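You operate a simulated robot arm through the tools that you are given. There is no shell and no other tool. Be economical: measure what you need, move in short steps, check, and stop when the job is done.

The job below is to be done with a simulated two-armed robot. You get a single attempt, and the scene is never put back.

JOB
Move the brown plug to the grey rail's black socket and set its gold arc to its brightest.
Fine: rail off before the plug moves and on again after; light the arc with the green button.

Only the result counts: the job must be done as asked and must still hold three seconds after the hand-in. Knocking over, shifting, dropping, spilling or breaking anything else fails it.

ROBOT AND FRAMES
Two 7-joint arms with fingered hands on one trunk, on a base that drives. Base frame: it is fixed to the floor where the robot stands at the start and does not move with it; the origin is under the middle of the robot, x ahead of it, y to its left, z up. Units: m, rad, N and s.
The left shoulder is at the start at [0.058, 0.174, 1.07], the right one opposite. With the tool pointing down near the work surface each hand reaches from about 0.32 to 0.74 m from the robot's upright axis, wherever it stands, measured 20 degrees to its own side. Places, roughly: black socket of the grey rail [0.4, 0.1, 0.8]; blue socket of the grey rail [0.5, 0.1, 0.8]; brown plug (2x2x6 cm) [0.5, 0.1, 0.8]; gold arc on the silver stack [0.7, 0.7, 1.2]; switch of the grey rail [0.5, 0, 0.8]. Payload 3.8 kg a hand.
The TCP of each hand is the grasp point between the finger pads, 0.026 m short of the fingertips. In the tool frame z runs along the fingers and y along their closing line. Largest opening 0.132 m; the body of the gripper starts 0.073 m behind the TCP. The gripper is a hand of 3 fingers: y runs from the thumb to the fingers, the wrist lies at [0, 0, -0.224] in the tool frame.
Orientation is that of the tool frame in the base frame, as [roll, pitch, yaw] about the fixed x, y, z axes, in that order (R = Rz(yaw) Ry(pitch) Rx(roll)). With the fingers straight down and closing along the base's y, the tool's x points along the base's -x, its y along +y and its z along -z.

CONTROLS
- The arms move only by the tool nudge_tool. It takes "left_commands", "right_commands" or both (then of equal length, played together; a hand with none holds still); each is a list of rows, each a list of 6 numbers: the shift along the tool's x, y, z in mm, then the turn, a rotation vector about the tool's x, y, z in rad. In form: [[tx, ty, tz, rx, ry, rz], ...]. A call has 1 to 20 rows; each row shifts and turns the commanded pose from where the row before left it, along the tool's axes as they then stand. Each row takes 0.2 s and may step no farther than 0.05 m and 0.15 rad from the row before; otherwise, the whole call is refused. A pose out of reach is approached as far as the arm can. The call stops where the force on the tool passes 40 N (or 10 N more than at its start, if that is more) or the arm is blocked; 0.2 s more then pass. In this call time passes only in rows, and 0.2 s behind the last. It gives the time, the measured TCP pose, the force on the tool (base axes), the opening and the grip force at its end, in the units of the frame above (readings bear some noise), with the torque about the TCP (base axes, N m) and any sound that the robot's microphone picked up.
- Cameras (640 x 400 px; columns grow to the right, rows downward): "scene" is now at [0.17, 0.043, 0.9905]; the picture's right is [0.50, -0.87, 0.00], its down [0.10, 0.06, -0.99] and it looks along [0.86, 0.50, 0.11] (base axes); focal length 214 px, centre (320, 200). "left" rides on the left gripper at [-0.062, 0.003, -0.092] in its tool frame; the picture's right is [-0.05, -1.00, 0.00], its down [0.83, -0.04, -0.55] and it looks along [0.55, -0.03, 0.83] (tool axes); focal length 230 px, centre (320, 200). "right" rides on the right gripper at [0.062, 0.003, -0.092] in its tool frame; the picture's right is [-0.05, 1.00, 0.00], its down [-0.83, -0.04, -0.56] and it looks along [-0.55, -0.03, 0.83] (tool axes); focal length 230 px, centre (320, 200). There is no depth. A picture from a camera that has moved, and an enlarged one, comes with that camera's place and axes in the base frame and with its lens.
- grab_frame(camera): a new picture of that camera. It takes no simulated time.
- lift_body(by): slides the trunk up (or, below 0, down) by that many m; the arms and the scene camera ride with it, the base frame stays. It gives what a move gives, with no picture.
- base_move(legs): drives the robot by 1 to 6 legs, each [ahead, left, turn to the left] in m, m and rad, along the robot's own axes; the way and the turn of a leg run together, so that a leg with both is an arc; at most 1.5 m and 3.142 rad a leg. The arms and the cameras ride along, it lands a little off, and it stops where it bumps. It gives what a move gives.
- set_fingers(finger1, finger2, thumb_bend, hand): sets how far each is bent, from 0 (flat) to 1 (curled in); at 0.3 the hand is open as for a grip, at 0.7 the pads meet at the TCP. One left out holds its place. A second passes; each finger stops where it meets its share of the squeeze, and holds until it gets a number again. It is the only way to open and close the hand. It gives what a move gives, with no picture; readings hold the bend of each and the force on the fingers (four entries, about 0 where the hand has none), thumb and palm.
- turn_head(pan, tilt): turns the head with the scene camera to pan (to the left, within 1.047 rad either way) and tilt (down, from -0.506 to 1.204), counted from straight ahead of the robot. It gives what a move gives.
- close_up(camera, box): a new picture of the part [left, top, right, bottom] of that camera's present view, enlarged. It takes no simulated time.
- job_done(): hands the job in; it is judged then, once.

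Work in short steps. Places have to be worked out from the pictures, the camera data and where the tool is seen: move nearer, look again, correct. Check each grasp and each placing, and mend what went wrong. You have 120 turns and 108 pictures in all, those below and enlarged ones among them. Open the grippers and draw the arms clear of the work before you hand the job in, unless the task says otherwise; then end with one line.

The tools are called after "Emit:" as a command line: name --argument value ..., lists and objects as JSON in quotes. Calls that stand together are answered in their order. nudge_tool: Moves the arms, as the interface text tells. Its arguments: {"type":"object","properties":{"left_commands":{"type":"array","items":{"type":"array","items":{"type":"number"}}},"right_commands":{"type":"array","items":{"type":"array","items":{"type":"number"}}}},"required":[]} The other tools are called the same way: lift_body (by) slides the trunk up or down; set_fingers (finger1, finger2, thumb_bend, hand) moves the fingers one by one; base_move (legs) drives the base; turn_head (pan, tilt) turns the head that bears the scene camera; grab_frame (camera) takes a picture; close_up (camera, box) takes an enlarged picture of a part of a camera's view; job_done () hands the job in.

At the start:

```text
clock: 0.0
left_position: [0.3019, 0.3193, 1.1255]
left_tcp_rot: [-3.139, 0.001, -3.139]
left_wrist_force: [0.8, 0.2, -0.2]
left_wrist_torque: [0.0, 0.02, 0.04]
left_opening: 0.1318
left_grasp_force: 0.0
left_shape: jaw
left_bend: [0.3, 0.3, 0.3]
left_finger forces: [0.0, 0.1, 0.0, 0.0, 0.1, 0.0]
right_position: [0.3694, 0.0462, 1.082]
right_tcp_rot: [-3.14, 0.0, 3.14]
right_wrist_force: [-0.6, 0.2, 0.6]
right_wrist_torque: [0.01, -0.01, -0.02]
right_opening: 0.1319
right_grasp_force: 0.1
right_shape: jaw
right_bend: [0.3, 0.3, 0.3]
right_finger forces: [0.1, 0.0, 0.0, 0.0, 0.0, 0.0]
trunk travel left (down, up): [-0.379, 0.102]
robot x, y, heading: [-0.0005, 0.0004, 0.002]
head pan, tilt: [0.524, -0.112]
```

scene: 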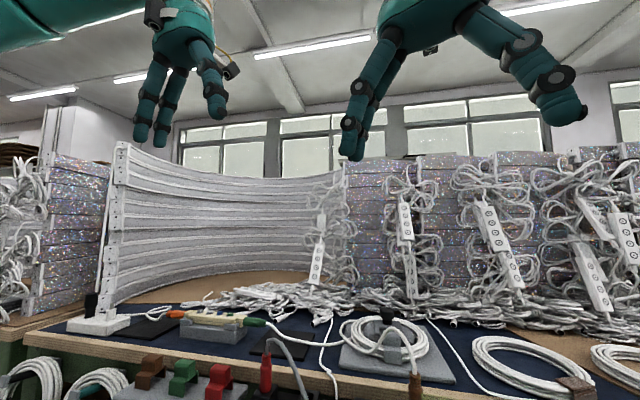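
right: 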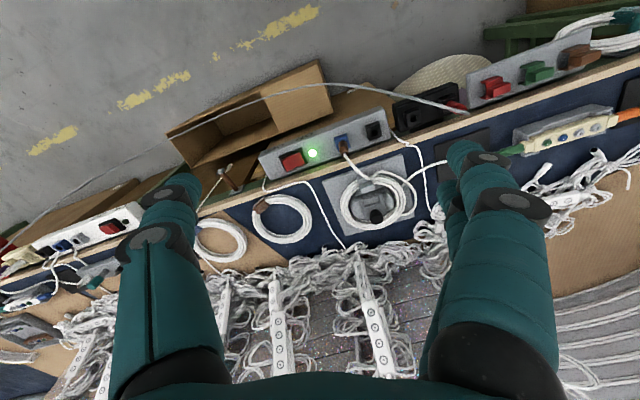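
left: 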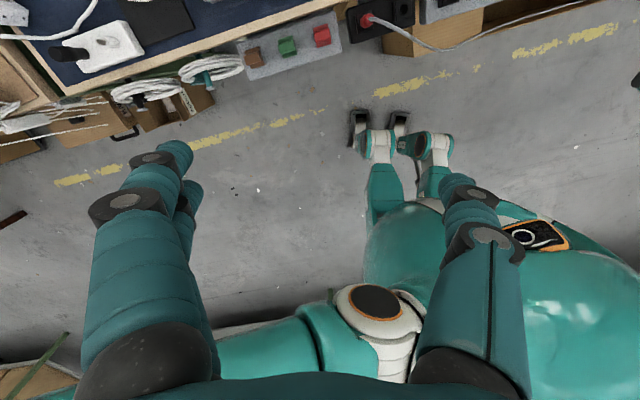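

The right camera shows the grey rail (red switch, green lamp, blue socket with brown plug, black socket) and a button panel with red/green/brown. I turn the head down to see them better.

Emit:
turn_head --pan 0.2 --tilt 0.6

Emit:
grab_frame --camera "scene"

Emit:
close_up --camera "right" --box '[220, 20, 640, 280]'

```text
clock: 1.1
left_position: [0.302, 0.3193, 1.1257]
left_tcp_rot: [3.14, -0.001, -3.14]
left_wrist_force: [-0.6, -0.8, 0.6]
left_wrist_torque: [0.02, -0.02, 0.04]
left_opening: 0.1318
left_grasp_force: 0.1
left_shape: jaw
left_bend: [0.3, 0.3, 0.3]
left_finger forces: [0.0, 0.0, 0.0, 0.1, 0.0, 0.1]
right_position: [0.369, 0.0471, 1.0815]
right_tcp_rot: [-3.141, -0.001, 3.14]
right_wrist_force: [-0.7, 0.0, 0.2]
right_wrist_torque: [0.0, -0.01, -0.02]
right_opening: 0.1319
right_grasp_force: 0.1
right_shape: jaw
right_bend: [0.3, 0.3, 0.3]
right_finger forces: [0.0, 0.0, 0.0, 0.0, 0.0, 0.1]
trunk travel left (down, up): [-0.379, 0.102]
robot x, y, heading: [-0.0038, 0.0012, 0.001]
head pan, tilt: [0.201, 0.6]
```

```text
104 pictures are left
camera scene: at [0.1816, 0.0174, 0.9255], right [0.2, -0.98, 0.0], down [-0.55, -0.11, -0.83], along [0.81, 0.16, -0.56], focal length 214 px, centre (320, 200)
```

scene: 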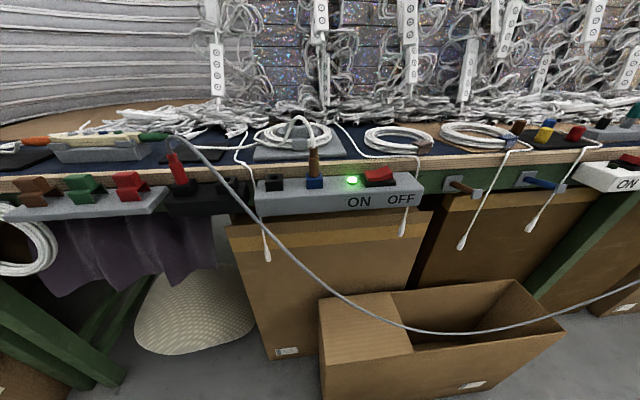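

```text
1.52 times, centred on (430, 150) of right
camera zoom: at [0.3083, 0.0498, 1.1748], right [0.05, 1.0, 0.0], down [0.83, -0.05, 0.56], along [0.55, -0.03, -0.83], focal length 351 px, centre (152, 276)
```

zoom: 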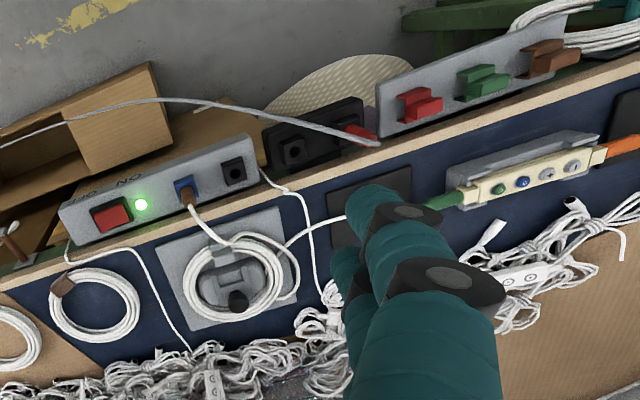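

The rail is clear. Now I look closely at the lever panel and the beige bar, and at the silver stack on the left.

Emit:
close_up --camera "scene" --box '[0, 100, 260, 260]'

Emit:
close_up --camera "scene" --box '[230, 100, 450, 240]'

Emit:
turn_head --pan 0.75 --tilt 0.1

Emit:
grab_frame --camera "scene"

```text
2.46 times, centred on (130, 180) of scene
camera zoom: at [0.1816, 0.0174, 0.9255], right [0.2, -0.98, 0.0], down [-0.55, -0.11, -0.83], along [0.81, 0.16, -0.56], focal length 528 px, centre (788, 249)
```

zoom: 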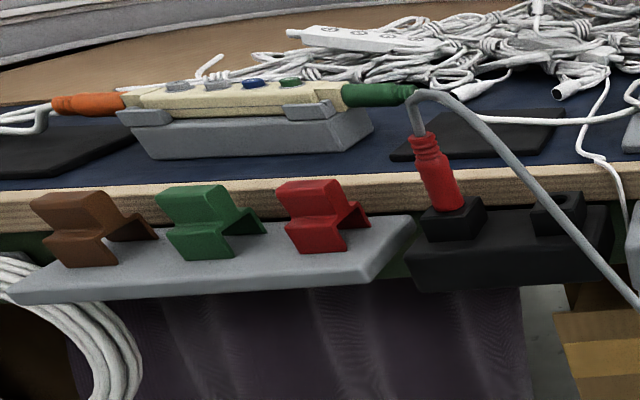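

```text
2.86 times, centred on (340, 170) of scene
camera zoom: at [0.1816, 0.0174, 0.9255], right [0.2, -0.98, 0.0], down [-0.55, -0.11, -0.83], along [0.81, 0.16, -0.56], focal length 613 px, centre (263, 286)
```

zoom: 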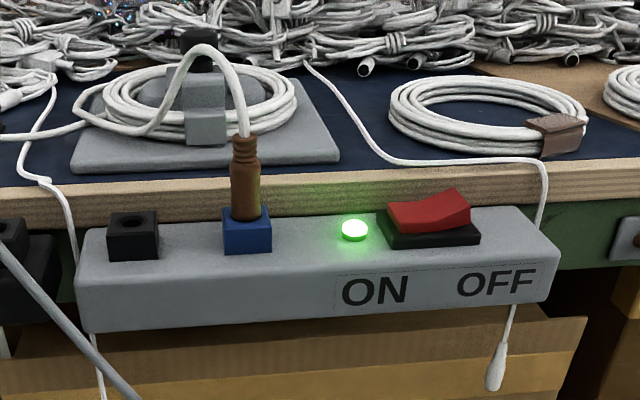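

```text
clock: 2.0
left_position: [0.3025, 0.3184, 1.126]
left_tcp_rot: [3.141, 0.001, -3.139]
left_wrist_force: [-0.7, 0.6, -0.5]
left_wrist_torque: [-0.03, 0.02, 0.02]
left_opening: 0.1319
left_grasp_force: 0.0
left_shape: jaw
left_bend: [0.3, 0.3, 0.3]
left_finger forces: [0.1, 0.1, 0.0, 0.1, 0.0, 0.0]
right_position: [0.3706, 0.0453, 1.0808]
right_tcp_rot: [3.139, 0.001, 3.139]
right_wrist_force: [-0.3, -0.3, 0.2]
right_wrist_torque: [0.0, 0.0, -0.04]
right_opening: 0.1319
right_grasp_force: 0.1
right_shape: jaw
right_bend: [0.3, 0.3, 0.3]
right_finger forces: [0.1, 0.0, 0.1, 0.0, 0.0, 0.0]
trunk travel left (down, up): [-0.379, 0.102]
robot x, y, heading: [-0.0074, 0.001, -0.001]
head pan, tilt: [0.75, 0.099]
```

```text
100 pictures are left
camera scene: at [0.1623, 0.0624, 0.9715], right [0.68, -0.73, 0.0], down [-0.07, -0.07, -0.99], along [0.73, 0.68, -0.1], focal length 214 px, centre (320, 200)
```

scene: 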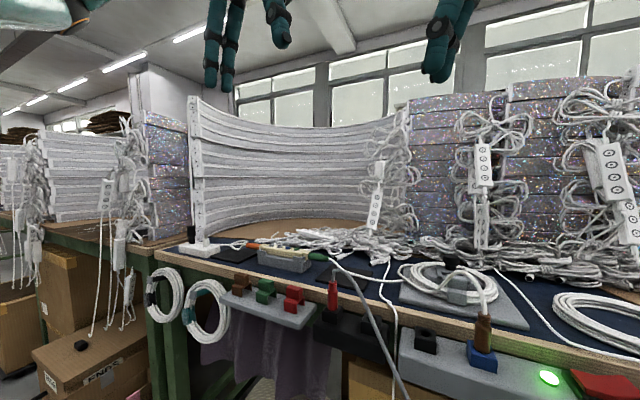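

The brown plug sits in the blue socket, switch rocker is ON (left pressed). My triangulation: switch (.481,-.012,.776), blue (.452,.081,.775), black (.436,.137,.772); the rail is yawed about 0.29 rad. I bring the right hand lower, turned in line with the rail, for a closer look.

Emit:
nudge_tool --right_commands '[[-8, -8, 30, 0, 0, -0.1475], [-8, -8, 30, 0, 0, -0.1475], [-8, -8, 30, 0, 0, 0], [-8, -8, 30, 0, 0, 0]]'

Emit:
grab_frame --camera "right"

Emit:
turn_head --pan 0.2 --tilt 0.5

Emit:
grab_frame --camera "scene"

```text
clock: 3.0
left_position: [0.3025, 0.3185, 1.1249]
left_tcp_rot: [-3.141, 0.002, -3.138]
left_wrist_force: [0.0, -0.2, -0.3]
left_wrist_torque: [-0.01, -0.01, 0.0]
left_opening: 0.132
left_grasp_force: 0.0
left_shape: jaw
left_bend: [0.3, 0.3, 0.3]
left_finger forces: [0.0, 0.0, 0.0, 0.0, 0.0, 0.0]
right_position: [0.4075, 0.0227, 0.9622]
right_tcp_rot: [3.14, 0.002, -2.848]
right_wrist_force: [-0.1, -1.0, 0.0]
right_wrist_torque: [0.04, -0.02, 0.0]
right_opening: 0.132
right_grasp_force: 0.1
right_shape: jaw
right_bend: [0.3, 0.3, 0.3]
right_finger forces: [0.0, 0.0, 0.0, 0.0, 0.1, 0.1]
trunk travel left (down, up): [-0.379, 0.102]
robot x, y, heading: [0.0005, -0.0018, -0.0]
head pan, tilt: [0.75, 0.099]
```

```text
99 pictures are left
camera right: at [0.3481, 0.0068, 1.0549], right [-0.24, 0.97, 0.0], down [0.81, 0.2, 0.56], along [0.54, 0.13, -0.83], focal length 230 px, centre (320, 200)
```

right: 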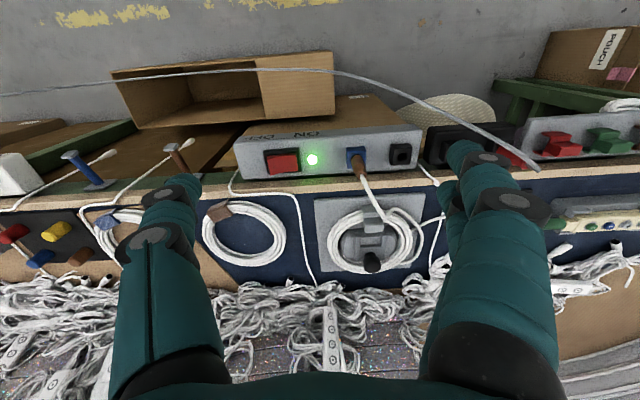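

```text
clock: 4.0
left_position: [0.3029, 0.3197, 1.1251]
left_tcp_rot: [3.141, 0.001, -3.141]
left_wrist_force: [0.1, -0.7, 0.3]
left_wrist_torque: [0.01, -0.04, -0.03]
left_opening: 0.1322
left_grasp_force: 0.0
left_shape: jaw
left_bend: [0.3, 0.3, 0.3]
left_finger forces: [0.0, 0.0, 0.0, 0.0, 0.0, 0.1]
right_position: [0.4074, 0.0214, 0.9629]
right_tcp_rot: [-3.141, 0.001, -2.848]
right_wrist_force: [-0.5, -0.4, -0.5]
right_wrist_torque: [-0.01, -0.01, -0.02]
right_opening: 0.132
right_grasp_force: 0.0
right_shape: jaw
right_bend: [0.3, 0.3, 0.3]
right_finger forces: [0.1, 0.0, 0.1, 0.0, 0.0, 0.0]
trunk travel left (down, up): [-0.379, 0.102]
robot x, y, heading: [0.0008, -0.002, 0.002]
head pan, tilt: [0.201, 0.499]
```

```text
98 pictures are left
camera scene: at [0.1841, 0.0179, 0.9346], right [0.2, -0.98, 0.0], down [-0.47, -0.1, -0.88], along [0.86, 0.18, -0.48], focal length 214 px, centre (320, 200)
```

scene: 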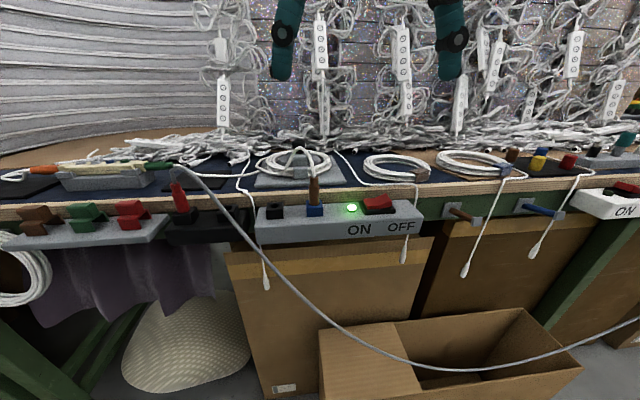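

Positions agree within a few mm. I close the right hand to use it as a pusher, and then look where its tips sit.

Emit:
set_fingers --hand "right" --finger1 0.7 --finger2 0.7 --thumb_bend 0.7

Emit:
grab_frame --camera "right"

```text
clock: 5.0
left_position: [0.3023, 0.3198, 1.1254]
left_tcp_rot: [3.141, 0.0, -3.14]
left_wrist_force: [0.0, -0.1, -0.3]
left_wrist_torque: [-0.03, -0.02, -0.03]
left_opening: 0.1321
left_grasp_force: 0.1
left_shape: jaw
left_bend: [0.3, 0.3, 0.3]
left_finger forces: [0.0, 0.0, 0.0, 0.0, 0.0, 0.1]
right_position: [0.406, 0.0218, 0.9613]
right_tcp_rot: [3.141, -0.001, -2.85]
right_wrist_force: [-0.1, 1.0, 0.1]
right_wrist_torque: [0.0, 0.0, 0.02]
right_opening: 0.0061
right_grasp_force: 0.1
right_shape: fingers
right_bend: [0.7, 0.7, 0.7]
right_finger forces: [0.1, 0.0, 0.0, 0.1, 0.0, 0.0]
trunk travel left (down, up): [-0.379, 0.102]
robot x, y, heading: [-0.0002, 0.0021, -0.002]
head pan, tilt: [0.201, 0.499]
```

```text
97 pictures are left
camera right: at [0.3477, 0.0072, 1.0554], right [-0.24, 0.97, 0.0], down [0.81, 0.2, 0.56], along [0.54, 0.13, -0.83], focal length 230 px, centre (320, 200)
```

right: 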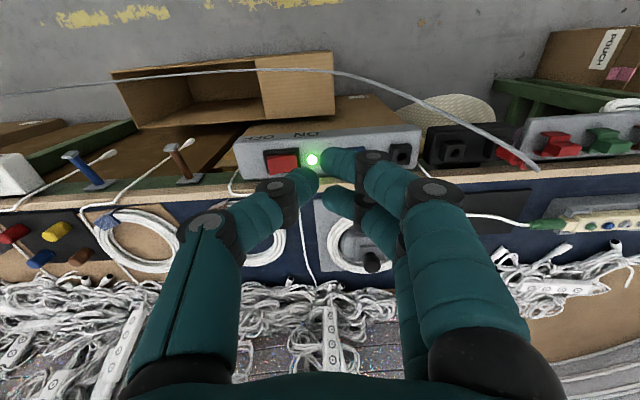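

The fingers sit spread along tool x, so I'd rather press with the thumb alone: curl both fingers fully, thumb less bent.

Emit:
set_fingers --hand "right" --thumb_bend 0.45

Emit:
set_fingers --hand "right" --finger1 1.0 --finger2 1.0

Emit:
grab_frame --camera "right"

Emit:
turn_head --pan 0.1 --tilt 0.2

Emit:
grab_frame --camera "scene"

```text
clock: 6.0
left_position: [0.3012, 0.319, 1.126]
left_tcp_rot: [3.141, 0.001, -3.14]
left_wrist_force: [0.5, -0.2, -0.2]
left_wrist_torque: [0.01, 0.01, 0.01]
left_opening: 0.1319
left_grasp_force: 0.1
left_shape: jaw
left_bend: [0.3, 0.3, 0.3]
left_finger forces: [0.1, 0.1, 0.0, 0.0, 0.1, 0.0]
right_position: [0.4076, 0.0215, 0.9624]
right_tcp_rot: [3.14, 0.001, -2.85]
right_wrist_force: [0.2, 1.1, 0.1]
right_wrist_torque: [0.0, -0.01, -0.01]
right_opening: 0.0445
right_grasp_force: 0.1
right_shape: fingers
right_bend: [0.7, 0.7, 0.45]
right_finger forces: [0.0, 0.0, 0.1, 0.0, 0.0, 0.0]
trunk travel left (down, up): [-0.379, 0.102]
robot x, y, heading: [-0.0004, 0.0021, 0.002]
head pan, tilt: [0.201, 0.499]
```

```text
clock: 7.0
left_position: [0.303, 0.3193, 1.1257]
left_tcp_rot: [3.14, 0.0, -3.14]
left_wrist_force: [0.7, 0.2, -0.9]
left_wrist_torque: [-0.01, -0.04, -0.04]
left_opening: 0.1318
left_grasp_force: 0.1
left_shape: jaw
left_bend: [0.3, 0.3, 0.3]
left_finger forces: [0.0, 0.0, 0.0, 0.0, 0.0, 0.0]
right_position: [0.4075, 0.0216, 0.9622]
right_tcp_rot: [-3.141, 0.0, -2.849]
right_wrist_force: [0.1, -0.3, 0.9]
right_wrist_torque: [0.0, -0.01, 0.0]
right_opening: 0.0475
right_grasp_force: 0.2
right_shape: fingers
right_bend: [1.0, 1.0, 0.45]
right_finger forces: [0.0, 0.0, 0.1, 0.0, 0.0, 0.0]
trunk travel left (down, up): [-0.379, 0.102]
robot x, y, heading: [0.0003, -0.0027, -0.001]
head pan, tilt: [0.201, 0.499]
```

```text
96 pictures are left
camera right: at [0.3477, 0.0072, 1.0554], right [-0.24, 0.97, 0.0], down [0.81, 0.2, 0.56], along [0.54, 0.13, -0.83], focal length 230 px, centre (320, 200)
```

right: 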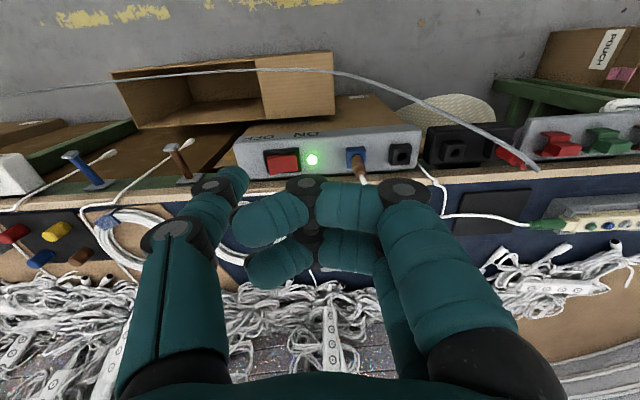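

```text
clock: 7.8
left_position: [0.3017, 0.3194, 1.127]
left_tcp_rot: [-3.141, -0.001, -3.138]
left_wrist_force: [0.2, 0.1, 0.1]
left_wrist_torque: [-0.04, -0.03, 0.0]
left_opening: 0.1317
left_grasp_force: 0.0
left_shape: jaw
left_bend: [0.3, 0.3, 0.3]
left_finger forces: [0.0, 0.0, 0.0, 0.0, 0.1, 0.1]
right_position: [0.4076, 0.0228, 0.963]
right_tcp_rot: [-3.141, 0.0, -2.847]
right_wrist_force: [1.0, -0.7, -0.9]
right_wrist_torque: [-0.03, 0.04, 0.0]
right_opening: 0.0476
right_grasp_force: 0.0
right_shape: fingers
right_bend: [1.0, 1.0, 0.45]
right_finger forces: [0.1, 0.0, 0.0, 0.1, 0.1, 0.0]
trunk travel left (down, up): [-0.379, 0.102]
robot x, y, heading: [-0.0019, -0.0019, 0.002]
head pan, tilt: [0.099, 0.201]
```

```text
95 pictures are left
camera scene: at [0.1877, 0.009, 0.9621], right [0.1, -0.99, 0.0], down [-0.2, -0.02, -0.98], along [0.97, 0.1, -0.2], focal length 214 px, centre (320, 200)
```

scene: 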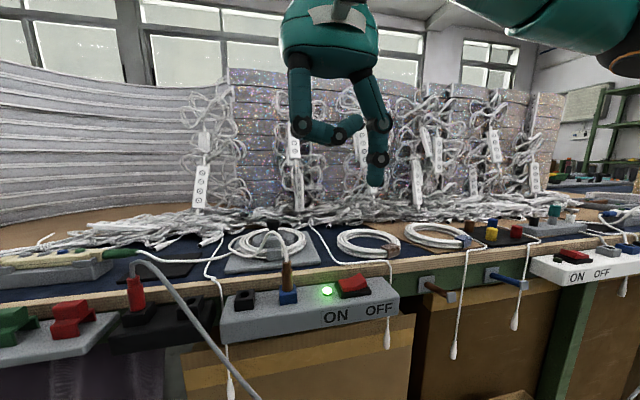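

The thumb tip now points straight down at tool offset about (0,-50,+31) mm. I tilt the hand so the finger knuckles rise away from the plug, and bring the thumb tip to above the OFF side of the rocker.

Emit:
nudge_tool --right_commands '[[0, 0, 0, -0.15, 0, 0], [0, 0, 0, -0.15, 0, 0], [-20.5, -19.9, 31.5, 0, 0, 0], [-20.5, -19.9, 31.5, 0, 0, 0], [-20.5, -19.9, 31.5, 0, 0, 0]]'

Emit:
grab_frame --camera "right"

Emit:
turn_head --pan 0.1 --tilt 0.4

Emit:
close_up --camera "scene" --box '[200, 120, 460, 282]'

```text
clock: 9.0
left_position: [0.3023, 0.3191, 1.1254]
left_tcp_rot: [-3.141, -0.001, -3.141]
left_wrist_force: [-0.2, 0.0, -0.3]
left_wrist_torque: [0.03, -0.03, -0.02]
left_opening: 0.132
left_grasp_force: 0.0
left_shape: jaw
left_bend: [0.3, 0.3, 0.3]
left_finger forces: [0.0, 0.0, 0.0, 0.0, 0.0, 0.1]
right_position: [0.4743, 0.0096, 0.8548]
right_tcp_rot: [2.84, 0.001, -2.848]
right_wrist_force: [1.3, 0.6, 1.3]
right_wrist_torque: [0.02, 0.02, -0.01]
right_opening: 0.0474
right_grasp_force: 0.0
right_shape: fingers
right_bend: [1.0, 1.0, 0.45]
right_finger forces: [0.0, 0.0, 0.0, 0.0, 0.1, 0.0]
trunk travel left (down, up): [-0.379, 0.102]
robot x, y, heading: [0.0027, 0.0008, 0.002]
head pan, tilt: [0.099, 0.201]
```

```text
94 pictures are left
camera right: at [0.4228, -0.0309, 0.9438], right [-0.23, 0.93, 0.3], down [0.85, 0.04, 0.52], along [0.47, 0.37, -0.8], focal length 230 px, centre (320, 200)
```

right: 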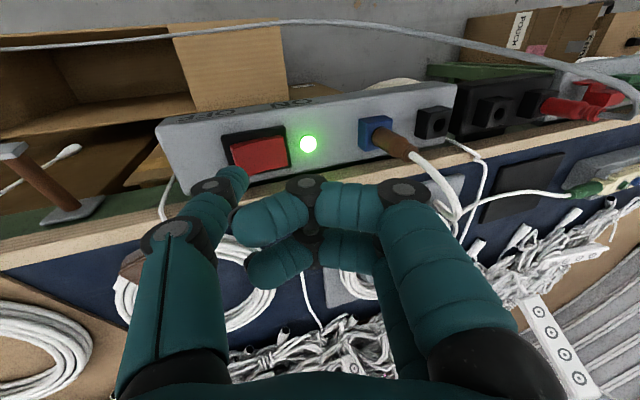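

```text
clock: 9.7
left_position: [0.3024, 0.3189, 1.1257]
left_tcp_rot: [-3.141, 0.001, -3.141]
left_wrist_force: [0.8, 0.5, 0.0]
left_wrist_torque: [0.0, -0.03, 0.02]
left_opening: 0.1319
left_grasp_force: 0.0
left_shape: jaw
left_bend: [0.3, 0.3, 0.3]
left_finger forces: [0.0, 0.1, 0.1, 0.1, 0.0, 0.1]
right_position: [0.4733, 0.0097, 0.8553]
right_tcp_rot: [2.843, -0.001, -2.847]
right_wrist_force: [-0.5, 0.0, -0.2]
right_wrist_torque: [0.03, 0.01, -0.02]
right_opening: 0.0472
right_grasp_force: 0.1
right_shape: fingers
right_bend: [1.0, 1.0, 0.45]
right_finger forces: [0.1, 0.0, 0.0, 0.0, 0.0, 0.1]
trunk travel left (down, up): [-0.379, 0.102]
robot x, y, heading: [-0.0008, -0.0001, -0.004]
head pan, tilt: [0.099, 0.4]
```

```text
2.46 times, centred on (330, 201) of scene
camera zoom: at [0.1871, 0.0089, 0.9437], right [0.1, -1.0, 0.0], down [-0.39, -0.04, -0.92], along [0.92, 0.09, -0.39], focal length 528 px, centre (295, 198)
```

zoom: 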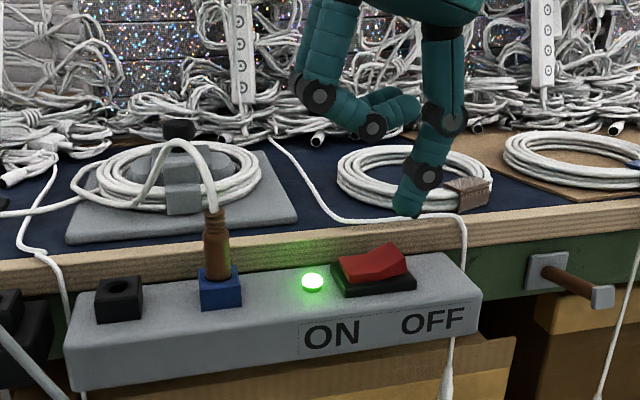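

Tip is at about (.485,-.027,.811), just above the raised OFF end at z≈.784. I press down in small steps.

Emit:
nudge_tool --right_commands '[[0, 1, 9.5, 0, 0, 0], [0, -3, 9.5, 0, 0, 0], [0, -1.5, 4.8, 0, 0, 0], [0, -1.5, 4.8, 0, 0, 0], [0, -1.2, 3.8, 0, 0, 0]]'

Emit:
close_up --camera "scene" --box '[200, 120, 460, 282]'

```text
clock: 10.9
left_position: [0.3009, 0.3189, 1.1261]
left_tcp_rot: [-3.141, 0.002, -3.141]
left_wrist_force: [0.0, 0.1, -0.3]
left_wrist_torque: [0.0, 0.0, 0.01]
left_opening: 0.132
left_grasp_force: 0.1
left_shape: jaw
left_bend: [0.3, 0.3, 0.3]
left_finger forces: [0.0, 0.0, 0.1, 0.0, 0.0, 0.1]
right_position: [0.4715, 0.0141, 0.8228]
right_tcp_rot: [2.842, 0.004, -2.848]
right_wrist_force: [-0.4, -0.7, 6.2]
right_wrist_torque: [-0.38, -0.05, -0.04]
right_opening: 0.0472
right_grasp_force: 3.4
right_shape: fingers
right_bend: [1.0, 1.0, 0.45]
right_finger forces: [0.0, 0.0, 0.0, 0.0, 6.9, 0.0]
trunk travel left (down, up): [-0.379, 0.102]
robot x, y, heading: [-0.0003, 0.0013, 0.004]
head pan, tilt: [0.099, 0.4]
```

```text
2.46 times, centred on (330, 201) of scene
camera zoom: at [0.1866, 0.0088, 0.9439], right [0.1, -1.0, 0.0], down [-0.39, -0.04, -0.92], along [0.92, 0.09, -0.39], focal length 528 px, centre (295, 198)
```

zoom: 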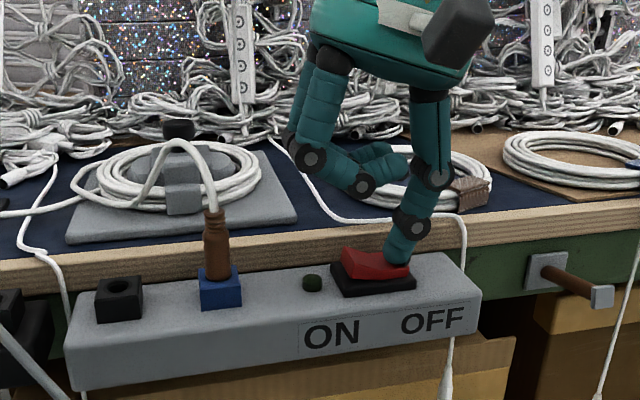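

The lamp is dark: rail is off. I lift the thumb away, untilt, and set a narrow open grip.

Emit:
nudge_tool --right_commands '[[0, 10, -32, 0, 0, 0], [0, 10, -32, 0, 0, 0], [0, 10, -32, 0, 0, 0], [0, 0, 0, 0.15, 0, 0], [0, 0, 0, 0.15, 0, -0.03]]'

Emit:
set_fingers --hand "right" --finger1 0.55 --finger2 0.55 --thumb_bend 0.55

Emit:
grab_frame --camera "right"

```text
refused: row 5 steps farther than a row can; nothing moved
```

```text
clock: 11.9
left_position: [0.3013, 0.3206, 1.1269]
left_tcp_rot: [3.141, 0.001, -3.141]
left_wrist_force: [0.1, 0.0, -0.1]
left_wrist_torque: [-0.01, 0.01, 0.0]
left_opening: 0.1316
left_grasp_force: 0.0
left_shape: jaw
left_bend: [0.3, 0.3, 0.3]
left_finger forces: [0.0, 0.0, 0.1, 0.1, 0.0, 0.0]
right_position: [0.4724, 0.0143, 0.8206]
right_tcp_rot: [2.842, -0.001, -2.849]
right_wrist_force: [-0.2, 0.8, 0.4]
right_wrist_torque: [0.01, 0.03, -0.02]
right_opening: 0.0508
right_grasp_force: 0.1
right_shape: fingers
right_bend: [0.55, 0.55, 0.55]
right_finger forces: [0.0, 0.0, 0.0, 0.0, 0.0, 0.0]
trunk travel left (down, up): [-0.379, 0.102]
robot x, y, heading: [-0.0019, -0.0008, -0.001]
head pan, tilt: [0.099, 0.4]
```

```text
91 pictures are left
camera right: at [0.4206, -0.0267, 0.9111], right [-0.23, 0.93, 0.3], down [0.85, 0.04, 0.52], along [0.47, 0.37, -0.8], focal length 230 px, centre (320, 200)
```

right: 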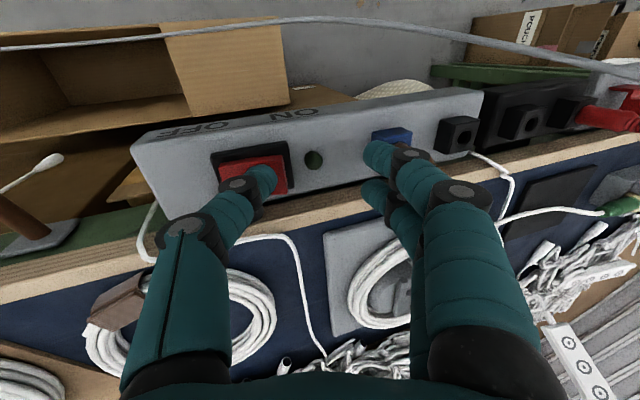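

The lift was refused (row limit) but nothing was touched and the lamp stays dark. I lift now with valid rows.

Emit:
nudge_tool --right_commands '[[0, 10, -32, 0, 0, 0], [0, 10, -32, 0, 0, 0], [0, 10, -32, 0, 0, 0], [0, 0, 0, 0.15, 0, 0], [0, 0, 0, 0.147, 0, 0], [0, 0, 0, 0, 0, -0.03]]'

Emit:
grab_frame --camera "right"

```text
clock: 13.3
left_position: [0.3022, 0.3198, 1.1257]
left_tcp_rot: [-3.141, -0.001, -3.141]
left_wrist_force: [-0.1, 0.0, 0.2]
left_wrist_torque: [0.01, 0.0, -0.01]
left_opening: 0.1319
left_grasp_force: 0.0
left_shape: jaw
left_bend: [0.3, 0.3, 0.3]
left_finger forces: [0.1, 0.0, 0.1, 0.0, 0.0, 0.1]
right_position: [0.4719, 0.0147, 0.9223]
right_tcp_rot: [3.139, 0.0, -2.819]
right_wrist_force: [0.8, -0.6, -0.4]
right_wrist_torque: [-0.01, 0.02, 0.0]
right_opening: 0.051
right_grasp_force: 0.1
right_shape: fingers
right_bend: [0.55, 0.55, 0.55]
right_finger forces: [0.0, 0.0, 0.1, 0.0, 0.1, 0.0]
trunk travel left (down, up): [-0.379, 0.102]
robot x, y, heading: [-0.0006, 0.0018, 0.002]
head pan, tilt: [0.099, 0.4]
```

```text
90 pictures are left
camera right: at [0.4137, -0.0023, 1.0148], right [-0.27, 0.96, 0.0], down [0.8, 0.22, 0.56], along [0.53, 0.15, -0.83], focal length 230 px, centre (320, 200)
```

right: 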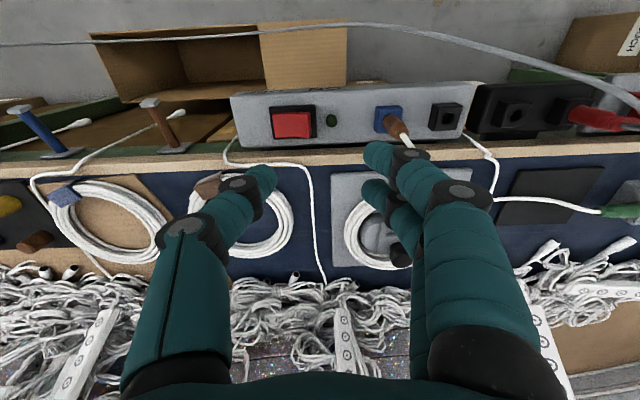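

Rail angle ~.335, blue/plug at (.452,.080), black at (.434,.133). I move the open grip above the plug.

Emit:
nudge_tool --right_commands '[[-1, 34.2, 0, 0, 0, -0.008], [-1, 34.2, 0, 0, 0, -0.008], [0, 0, 22, 0, 0, 0]]'

Emit:
grab_frame --camera "right"

Emit:
close_up --camera "scene" --box '[200, 120, 460, 282]'

```text
clock: 14.1
left_position: [0.3016, 0.3198, 1.1255]
left_tcp_rot: [-3.141, 0.0, -3.14]
left_wrist_force: [0.4, 0.2, 0.4]
left_wrist_torque: [0.0, 0.01, 0.0]
left_opening: 0.1317
left_grasp_force: 0.0
left_shape: jaw
left_bend: [0.3, 0.3, 0.3]
left_finger forces: [0.1, 0.1, 0.1, 0.1, 0.0, 0.0]
right_position: [0.4521, 0.0788, 0.8996]
right_tcp_rot: [3.138, 0.0, -2.803]
right_wrist_force: [-0.5, -0.7, -0.2]
right_wrist_torque: [-0.02, -0.02, 0.01]
right_opening: 0.0507
right_grasp_force: 0.0
right_shape: fingers
right_bend: [0.55, 0.55, 0.55]
right_finger forces: [0.1, 0.1, 0.0, 0.0, 0.0, 0.0]
trunk travel left (down, up): [-0.379, 0.102]
robot x, y, heading: [0.0028, 0.001, 0.002]
head pan, tilt: [0.099, 0.4]
```

```text
89 pictures are left
camera right: at [0.3941, 0.0624, 0.9932], right [-0.28, 0.96, 0.0], down [0.8, 0.23, 0.56], along [0.53, 0.16, -0.83], focal length 230 px, centre (320, 200)
```

right: 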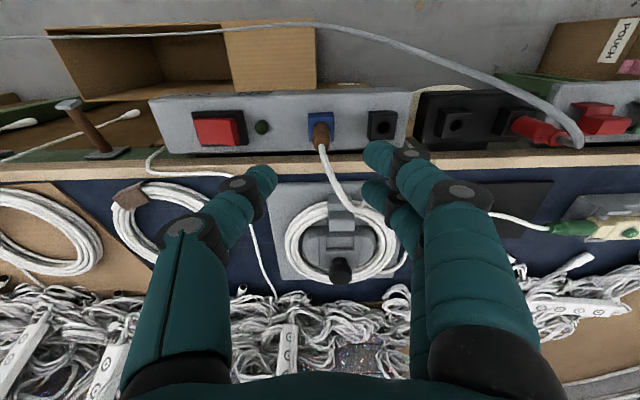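

```text
2.46 times, centred on (330, 201) of scene
camera zoom: at [0.1874, 0.0085, 0.9436], right [0.1, -1.0, 0.0], down [-0.39, -0.04, -0.92], along [0.92, 0.09, -0.39], focal length 528 px, centre (295, 198)
```

zoom: 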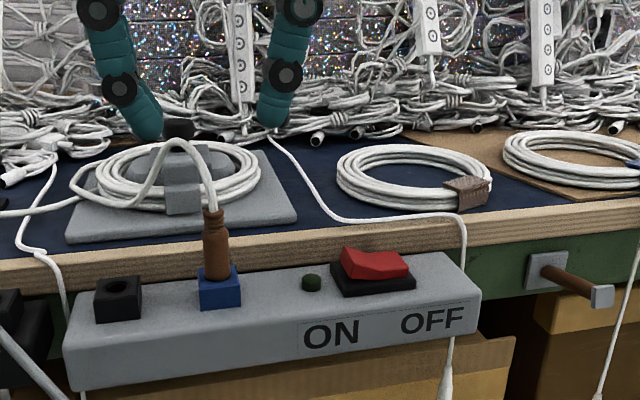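

The plug is centred between thumb and fingers. I descend to z≈.812 around it.

Emit:
nudge_tool --right_commands '[[0, 1, 22, 0, 0, 0], [0, 0, 22, 0, 0, 0], [0, 0, 22, 0, 0, 0], [0, 0, 21, 0, 0, 0]]'

Emit:
grab_frame --camera "right"

Emit:
close_up --camera "scene" --box '[200, 120, 460, 282]'

```text
clock: 15.1
left_position: [0.3022, 0.3192, 1.1254]
left_tcp_rot: [-3.141, 0.001, -3.141]
left_wrist_force: [-0.1, -0.2, 0.2]
left_wrist_torque: [0.0, 0.04, 0.01]
left_opening: 0.1318
left_grasp_force: 0.1
left_shape: jaw
left_bend: [0.3, 0.3, 0.3]
left_finger forces: [0.0, 0.0, 0.0, 0.1, 0.1, 0.0]
right_position: [0.4524, 0.0821, 0.8134]
right_tcp_rot: [3.138, 0.0, -2.802]
right_wrist_force: [0.1, 0.1, 0.4]
right_wrist_torque: [0.04, 0.03, 0.0]
right_opening: 0.0511
right_grasp_force: 0.1
right_shape: fingers
right_bend: [0.55, 0.55, 0.55]
right_finger forces: [0.1, 0.0, 0.1, 0.0, 0.0, 0.0]
trunk travel left (down, up): [-0.379, 0.102]
robot x, y, heading: [0.0004, 0.0002, 0.0]
head pan, tilt: [0.099, 0.4]
```

```text
87 pictures are left
camera right: at [0.3938, 0.0634, 0.9059], right [-0.28, 0.96, 0.0], down [0.8, 0.23, 0.56], along [0.53, 0.16, -0.83], focal length 230 px, centre (320, 200)
```

right: 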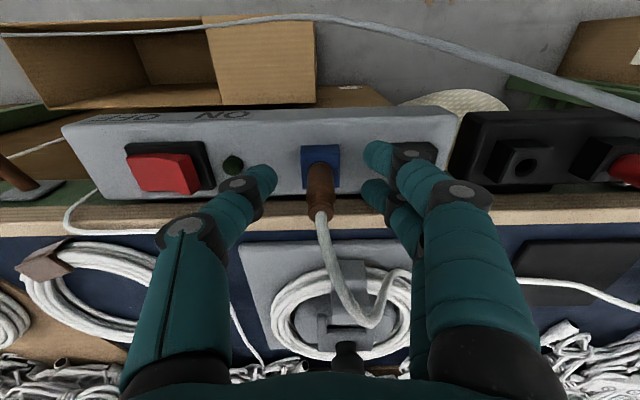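

```text
2.46 times, centred on (330, 201) of scene
camera zoom: at [0.1872, 0.0089, 0.9436], right [0.1, -1.0, 0.0], down [-0.39, -0.04, -0.92], along [0.92, 0.09, -0.39], focal length 528 px, centre (295, 198)
```

zoom: 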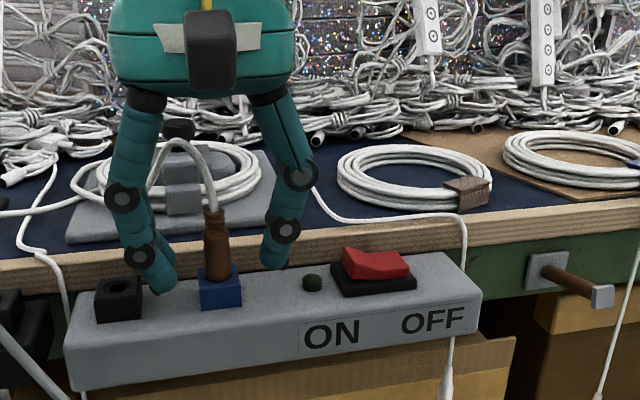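

The plug is well between the pads. I close on it.

Emit:
set_fingers --hand "right" --finger1 0.75 --finger2 0.75 --thumb_bend 0.75

Emit:
grab_frame --camera "right"

Emit:
close_up --camera "scene" --box '[200, 120, 460, 282]'

```text
clock: 16.1
left_position: [0.303, 0.3191, 1.1262]
left_tcp_rot: [-3.141, 0.001, -3.138]
left_wrist_force: [-0.1, 0.3, 0.0]
left_wrist_torque: [0.01, 0.01, -0.01]
left_opening: 0.1319
left_grasp_force: 0.0
left_shape: jaw
left_bend: [0.3, 0.3, 0.3]
left_finger forces: [0.1, 0.0, 0.1, 0.0, 0.0, 0.0]
right_position: [0.4531, 0.0806, 0.8119]
right_tcp_rot: [3.138, -0.003, -2.805]
right_wrist_force: [1.4, -4.0, -8.0]
right_wrist_torque: [-0.06, -0.03, 0.02]
right_opening: 0.0034
right_grasp_force: 9.0
right_shape: fingers
right_bend: [0.75, 0.72, 0.69]
right_finger forces: [1.1, 5.7, 0.1, 0.1, 10.2, 0.1]
trunk travel left (down, up): [-0.379, 0.102]
robot x, y, heading: [0.0012, -0.0003, -0.003]
head pan, tilt: [0.099, 0.4]
```

```text
85 pictures are left
camera right: at [0.3944, 0.0629, 0.9053], right [-0.28, 0.96, 0.0], down [0.8, 0.23, 0.55], along [0.53, 0.16, -0.83], focal length 230 px, centre (320, 200)
```

right: 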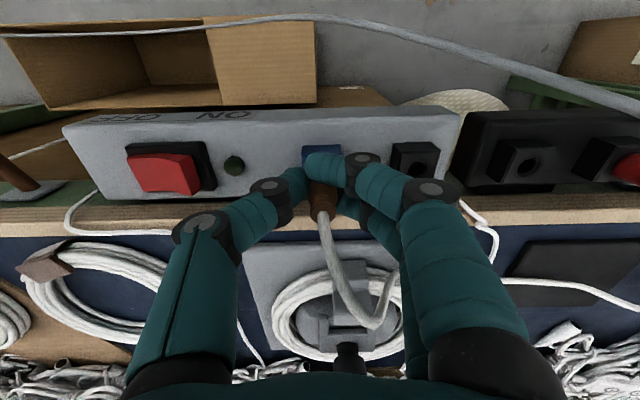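

```text
2.46 times, centred on (330, 201) of scene
camera zoom: at [0.1876, 0.0087, 0.9435], right [0.1, -1.0, 0.0], down [-0.39, -0.04, -0.92], along [0.92, 0.09, -0.39], focal length 528 px, centre (295, 198)
```

zoom: 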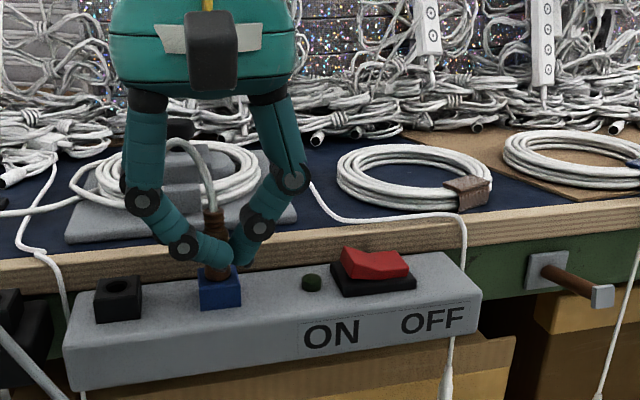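

Finger 1 seems to have slid past the front of the plug (1 N only). I look closer at the grip.

Emit:
close_up --camera "right" --box '[240, 120, 400, 220]'

Emit:
close_up --camera "scene" --box '[250, 180, 330, 250]'

```text
4.00 times, centred on (320, 170) of right
camera zoom: at [0.3944, 0.0629, 0.9053], right [-0.28, 0.96, 0.0], down [0.8, 0.23, 0.55], along [0.53, 0.16, -0.83], focal length 920 px, centre (320, 320)
```

zoom: 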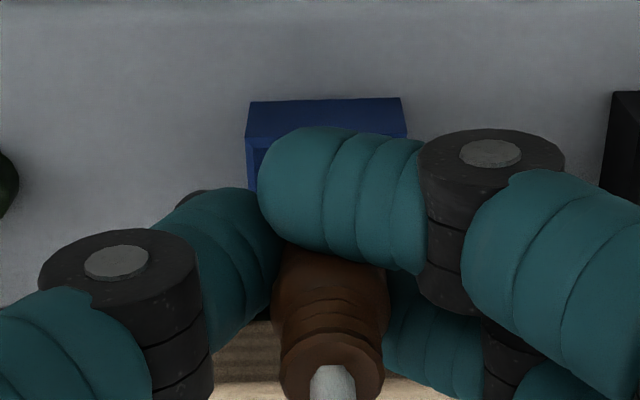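

```text
5.71 times, centred on (290, 215) of scene
camera zoom: at [0.1876, 0.0087, 0.9435], right [0.1, -1.0, 0.0], down [-0.39, -0.04, -0.92], along [0.92, 0.09, -0.39], focal length 1226 px, centre (491, 114)
```

zoom: 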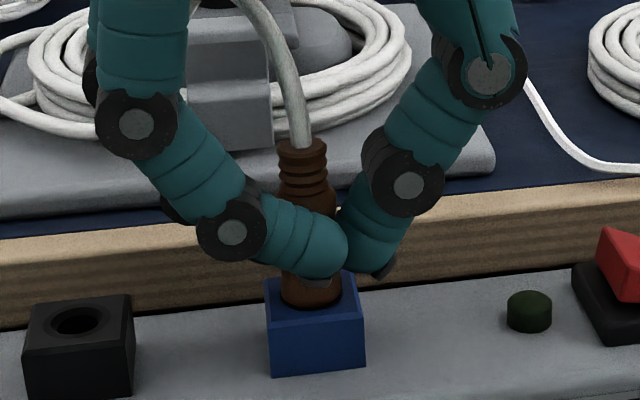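

Finger 1 lies in front of the round plug, so the hand must go ~7 mm further ahead. I reopen, shift and close again.

Emit:
set_fingers --hand "right" --finger1 0.55 --finger2 0.55 --thumb_bend 0.55

Emit:
nudge_tool --right_commands '[[-4, 0, 0, 0, 0, 0], [-4, 0, 0, 0, 0, 0]]'

Emit:
close_up --camera "scene" --box '[250, 180, 330, 250]'

Emit:
close_up --camera "right" --box '[220, 120, 420, 240]'

```text
clock: 17.1
left_position: [0.3017, 0.3196, 1.1255]
left_tcp_rot: [3.141, -0.001, -3.141]
left_wrist_force: [0.0, -0.2, -0.3]
left_wrist_torque: [0.02, -0.01, 0.0]
left_opening: 0.132
left_grasp_force: 0.1
left_shape: jaw
left_bend: [0.3, 0.3, 0.3]
left_finger forces: [0.0, 0.1, 0.0, 0.0, 0.1, 0.0]
right_position: [0.4528, 0.0808, 0.8129]
right_tcp_rot: [3.138, 0.0, -2.804]
right_wrist_force: [-0.1, -0.6, 0.4]
right_wrist_torque: [-0.04, 0.03, 0.01]
right_opening: 0.0505
right_grasp_force: 0.1
right_shape: fingers
right_bend: [0.55, 0.55, 0.55]
right_finger forces: [0.0, 0.1, 0.1, 0.1, 0.1, 0.0]
trunk travel left (down, up): [-0.379, 0.102]
robot x, y, heading: [-0.0018, 0.0036, 0.005]
head pan, tilt: [0.099, 0.4]
```

```text
clock: 17.7
left_position: [0.3028, 0.3187, 1.1256]
left_tcp_rot: [3.14, 0.001, 3.142]
left_wrist_force: [0.9, 1.0, 0.8]
left_wrist_torque: [0.0, 0.01, 0.0]
left_opening: 0.1318
left_grasp_force: 0.0
left_shape: jaw
left_bend: [0.3, 0.3, 0.3]
left_finger forces: [0.1, 0.0, 0.0, 0.0, 0.0, 0.0]
right_position: [0.4597, 0.0842, 0.8131]
right_tcp_rot: [3.14, 0.002, -2.804]
right_wrist_force: [-0.1, -0.3, -0.3]
right_wrist_torque: [0.01, -0.01, -0.03]
right_opening: 0.0505
right_grasp_force: 0.1
right_shape: fingers
right_bend: [0.55, 0.55, 0.55]
right_finger forces: [0.0, 0.0, 0.0, 0.0, 0.1, 0.0]
trunk travel left (down, up): [-0.379, 0.102]
robot x, y, heading: [0.0032, 0.0003, -0.001]
head pan, tilt: [0.099, 0.4]
```

```text
5.71 times, centred on (290, 215) of scene
camera zoom: at [0.1871, 0.0089, 0.9436], right [0.1, -1.0, 0.0], down [-0.39, -0.04, -0.92], along [0.92, 0.09, -0.39], focal length 1226 px, centre (491, 114)
```

zoom: 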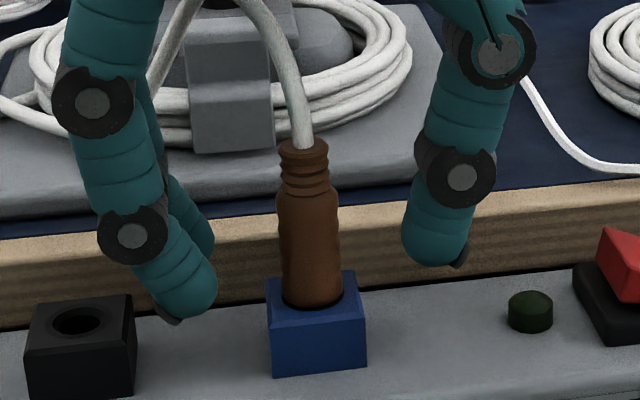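

```text
3.20 times, centred on (320, 180) of right
camera zoom: at [0.4013, 0.066, 0.9057], right [-0.28, 0.96, 0.0], down [0.8, 0.23, 0.56], along [0.53, 0.16, -0.83], focal length 736 px, centre (320, 264)
```

zoom: 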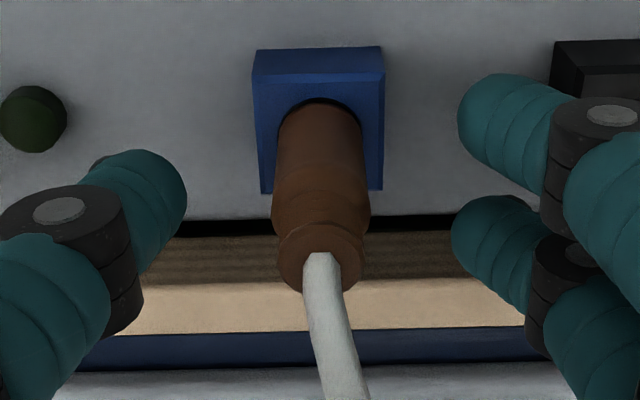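

Recomputed plug axis ≈ (.454,.082); so the earlier position was nearly centred, and the plug nests between the two fingers. I go back 5 mm and close with a further command.

Emit:
nudge_tool --right_commands '[[5, -1, 0, 0, 0, 0]]'

Emit:
set_fingers --hand "right" --finger1 0.85 --finger2 0.85 --thumb_bend 0.85

Emit:
close_up --camera "scene" --box '[250, 180, 330, 250]'

Emit:
close_up --camera "right" --box '[220, 120, 420, 240]'

```text
clock: 18.1
left_position: [0.3022, 0.3185, 1.125]
left_tcp_rot: [3.14, 0.0, -3.139]
left_wrist_force: [0.0, 0.0, -0.9]
left_wrist_torque: [0.01, 0.02, 0.0]
left_opening: 0.1316
left_grasp_force: 0.0
left_shape: jaw
left_bend: [0.3, 0.3, 0.3]
left_finger forces: [0.1, 0.0, 0.0, 0.0, 0.1, 0.1]
right_position: [0.4559, 0.081, 0.8125]
right_tcp_rot: [3.139, 0.0, -2.802]
right_wrist_force: [-0.2, 0.0, -0.3]
right_wrist_torque: [0.03, -0.01, -0.01]
right_opening: 0.0503
right_grasp_force: 0.1
right_shape: fingers
right_bend: [0.55, 0.55, 0.55]
right_finger forces: [0.0, 0.1, 0.0, 0.0, 0.0, 0.0]
trunk travel left (down, up): [-0.379, 0.102]
robot x, y, heading: [-0.0001, 0.0035, -0.002]
head pan, tilt: [0.099, 0.4]
```

```text
clock: 19.1
left_position: [0.3029, 0.3201, 1.1261]
left_tcp_rot: [3.141, -0.001, -3.141]
left_wrist_force: [-0.5, -0.1, 0.0]
left_wrist_torque: [0.01, -0.01, 0.0]
left_opening: 0.1317
left_grasp_force: 0.0
left_shape: jaw
left_bend: [0.3, 0.3, 0.3]
left_finger forces: [0.1, 0.0, 0.1, 0.0, 0.1, 0.1]
right_position: [0.455, 0.0808, 0.8126]
right_tcp_rot: [3.14, 0.002, -2.803]
right_wrist_force: [0.0, -0.9, 0.4]
right_wrist_torque: [-0.02, 0.01, 0.01]
right_opening: 0.0074
right_grasp_force: 28.5
right_shape: fingers
right_bend: [0.75, 0.74, 0.72]
right_finger forces: [14.9, 15.6, 0.0, 0.1, 26.8, 0.0]
trunk travel left (down, up): [-0.379, 0.102]
robot x, y, heading: [0.0028, -0.0027, -0.001]
head pan, tilt: [0.099, 0.4]
```

```text
5.71 times, centred on (290, 215) of scene
camera zoom: at [0.1871, 0.0089, 0.9437], right [0.1, -1.0, 0.0], down [-0.39, -0.04, -0.92], along [0.92, 0.09, -0.39], focal length 1226 px, centre (491, 114)
```

zoom: 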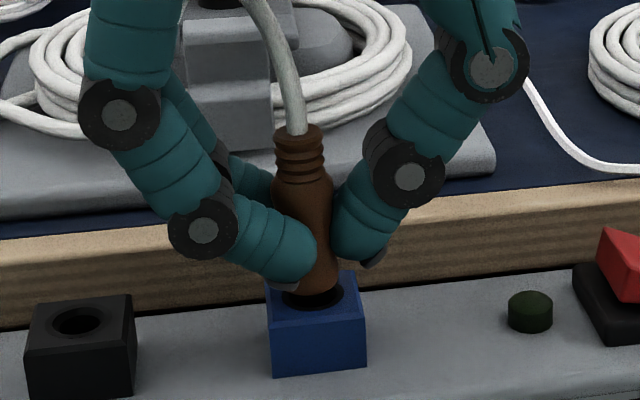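

```text
3.20 times, centred on (320, 180) of right
camera zoom: at [0.397, 0.0633, 0.9058], right [-0.28, 0.96, 0.0], down [0.8, 0.23, 0.56], along [0.53, 0.16, -0.83], focal length 736 px, centre (320, 264)
```

zoom: 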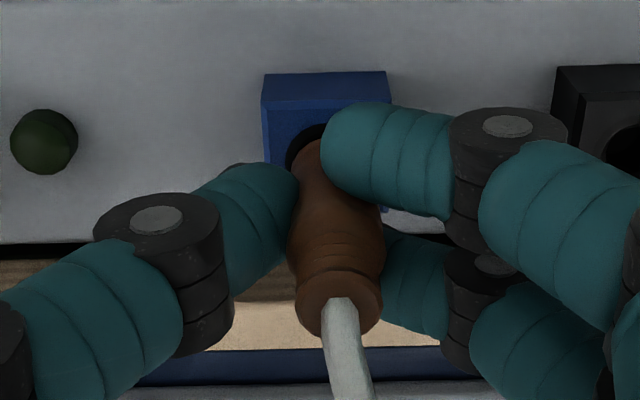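

Now a firm three-finger grip (15/16/27 N); the plug already slid up a bit. I pull it straight out.

Emit:
nudge_tool --right_commands '[[0, 0, -10, 0, 0, 0], [0, 0, -15, 0, 0, 0], [0, 0, -15, 0, 0, 0], [0, 0, -15, 0, 0, 0]]'

Emit:
close_up --camera "scene" --box '[230, 150, 350, 250]'

Emit:
grab_frame --camera "right"

```text
clock: 20.1
left_position: [0.3023, 0.3191, 1.1252]
left_tcp_rot: [3.141, 0.0, -3.139]
left_wrist_force: [0.4, -0.9, 0.5]
left_wrist_torque: [-0.03, 0.02, -0.01]
left_opening: 0.132
left_grasp_force: 0.0
left_shape: jaw
left_bend: [0.3, 0.3, 0.3]
left_finger forces: [0.1, 0.0, 0.0, 0.0, 0.0, 0.0]
right_position: [0.4542, 0.0803, 0.8684]
right_tcp_rot: [3.137, 0.004, -2.804]
right_wrist_force: [0.0, 0.4, 0.6]
right_wrist_torque: [-0.01, 0.03, 0.05]
right_opening: 0.0075
right_grasp_force: 29.3
right_shape: fingers
right_bend: [0.75, 0.74, 0.72]
right_finger forces: [15.4, 16.2, 0.0, 0.0, 26.4, 0.1]
trunk travel left (down, up): [-0.379, 0.102]
robot x, y, heading: [-0.0003, -0.0025, -0.004]
head pan, tilt: [0.099, 0.4]
```

```text
4.00 times, centred on (290, 200) of scene
camera zoom: at [0.1871, 0.0089, 0.9436], right [0.1, -1.0, 0.0], down [-0.39, -0.04, -0.92], along [0.92, 0.09, -0.39], focal length 858 px, centre (440, 200)
```

zoom: 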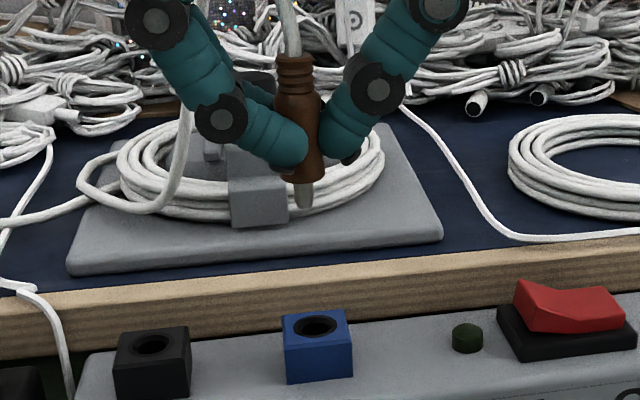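

```text
76 pictures are left
camera right: at [0.3971, 0.0634, 0.961], right [-0.28, 0.96, 0.0], down [0.8, 0.23, 0.56], along [0.53, 0.16, -0.83], focal length 230 px, centre (320, 200)
```

right: 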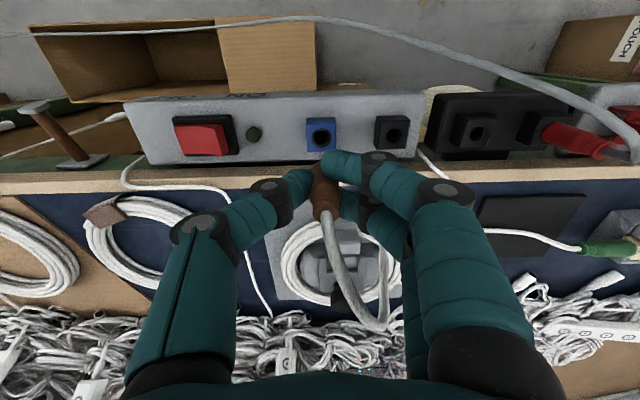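

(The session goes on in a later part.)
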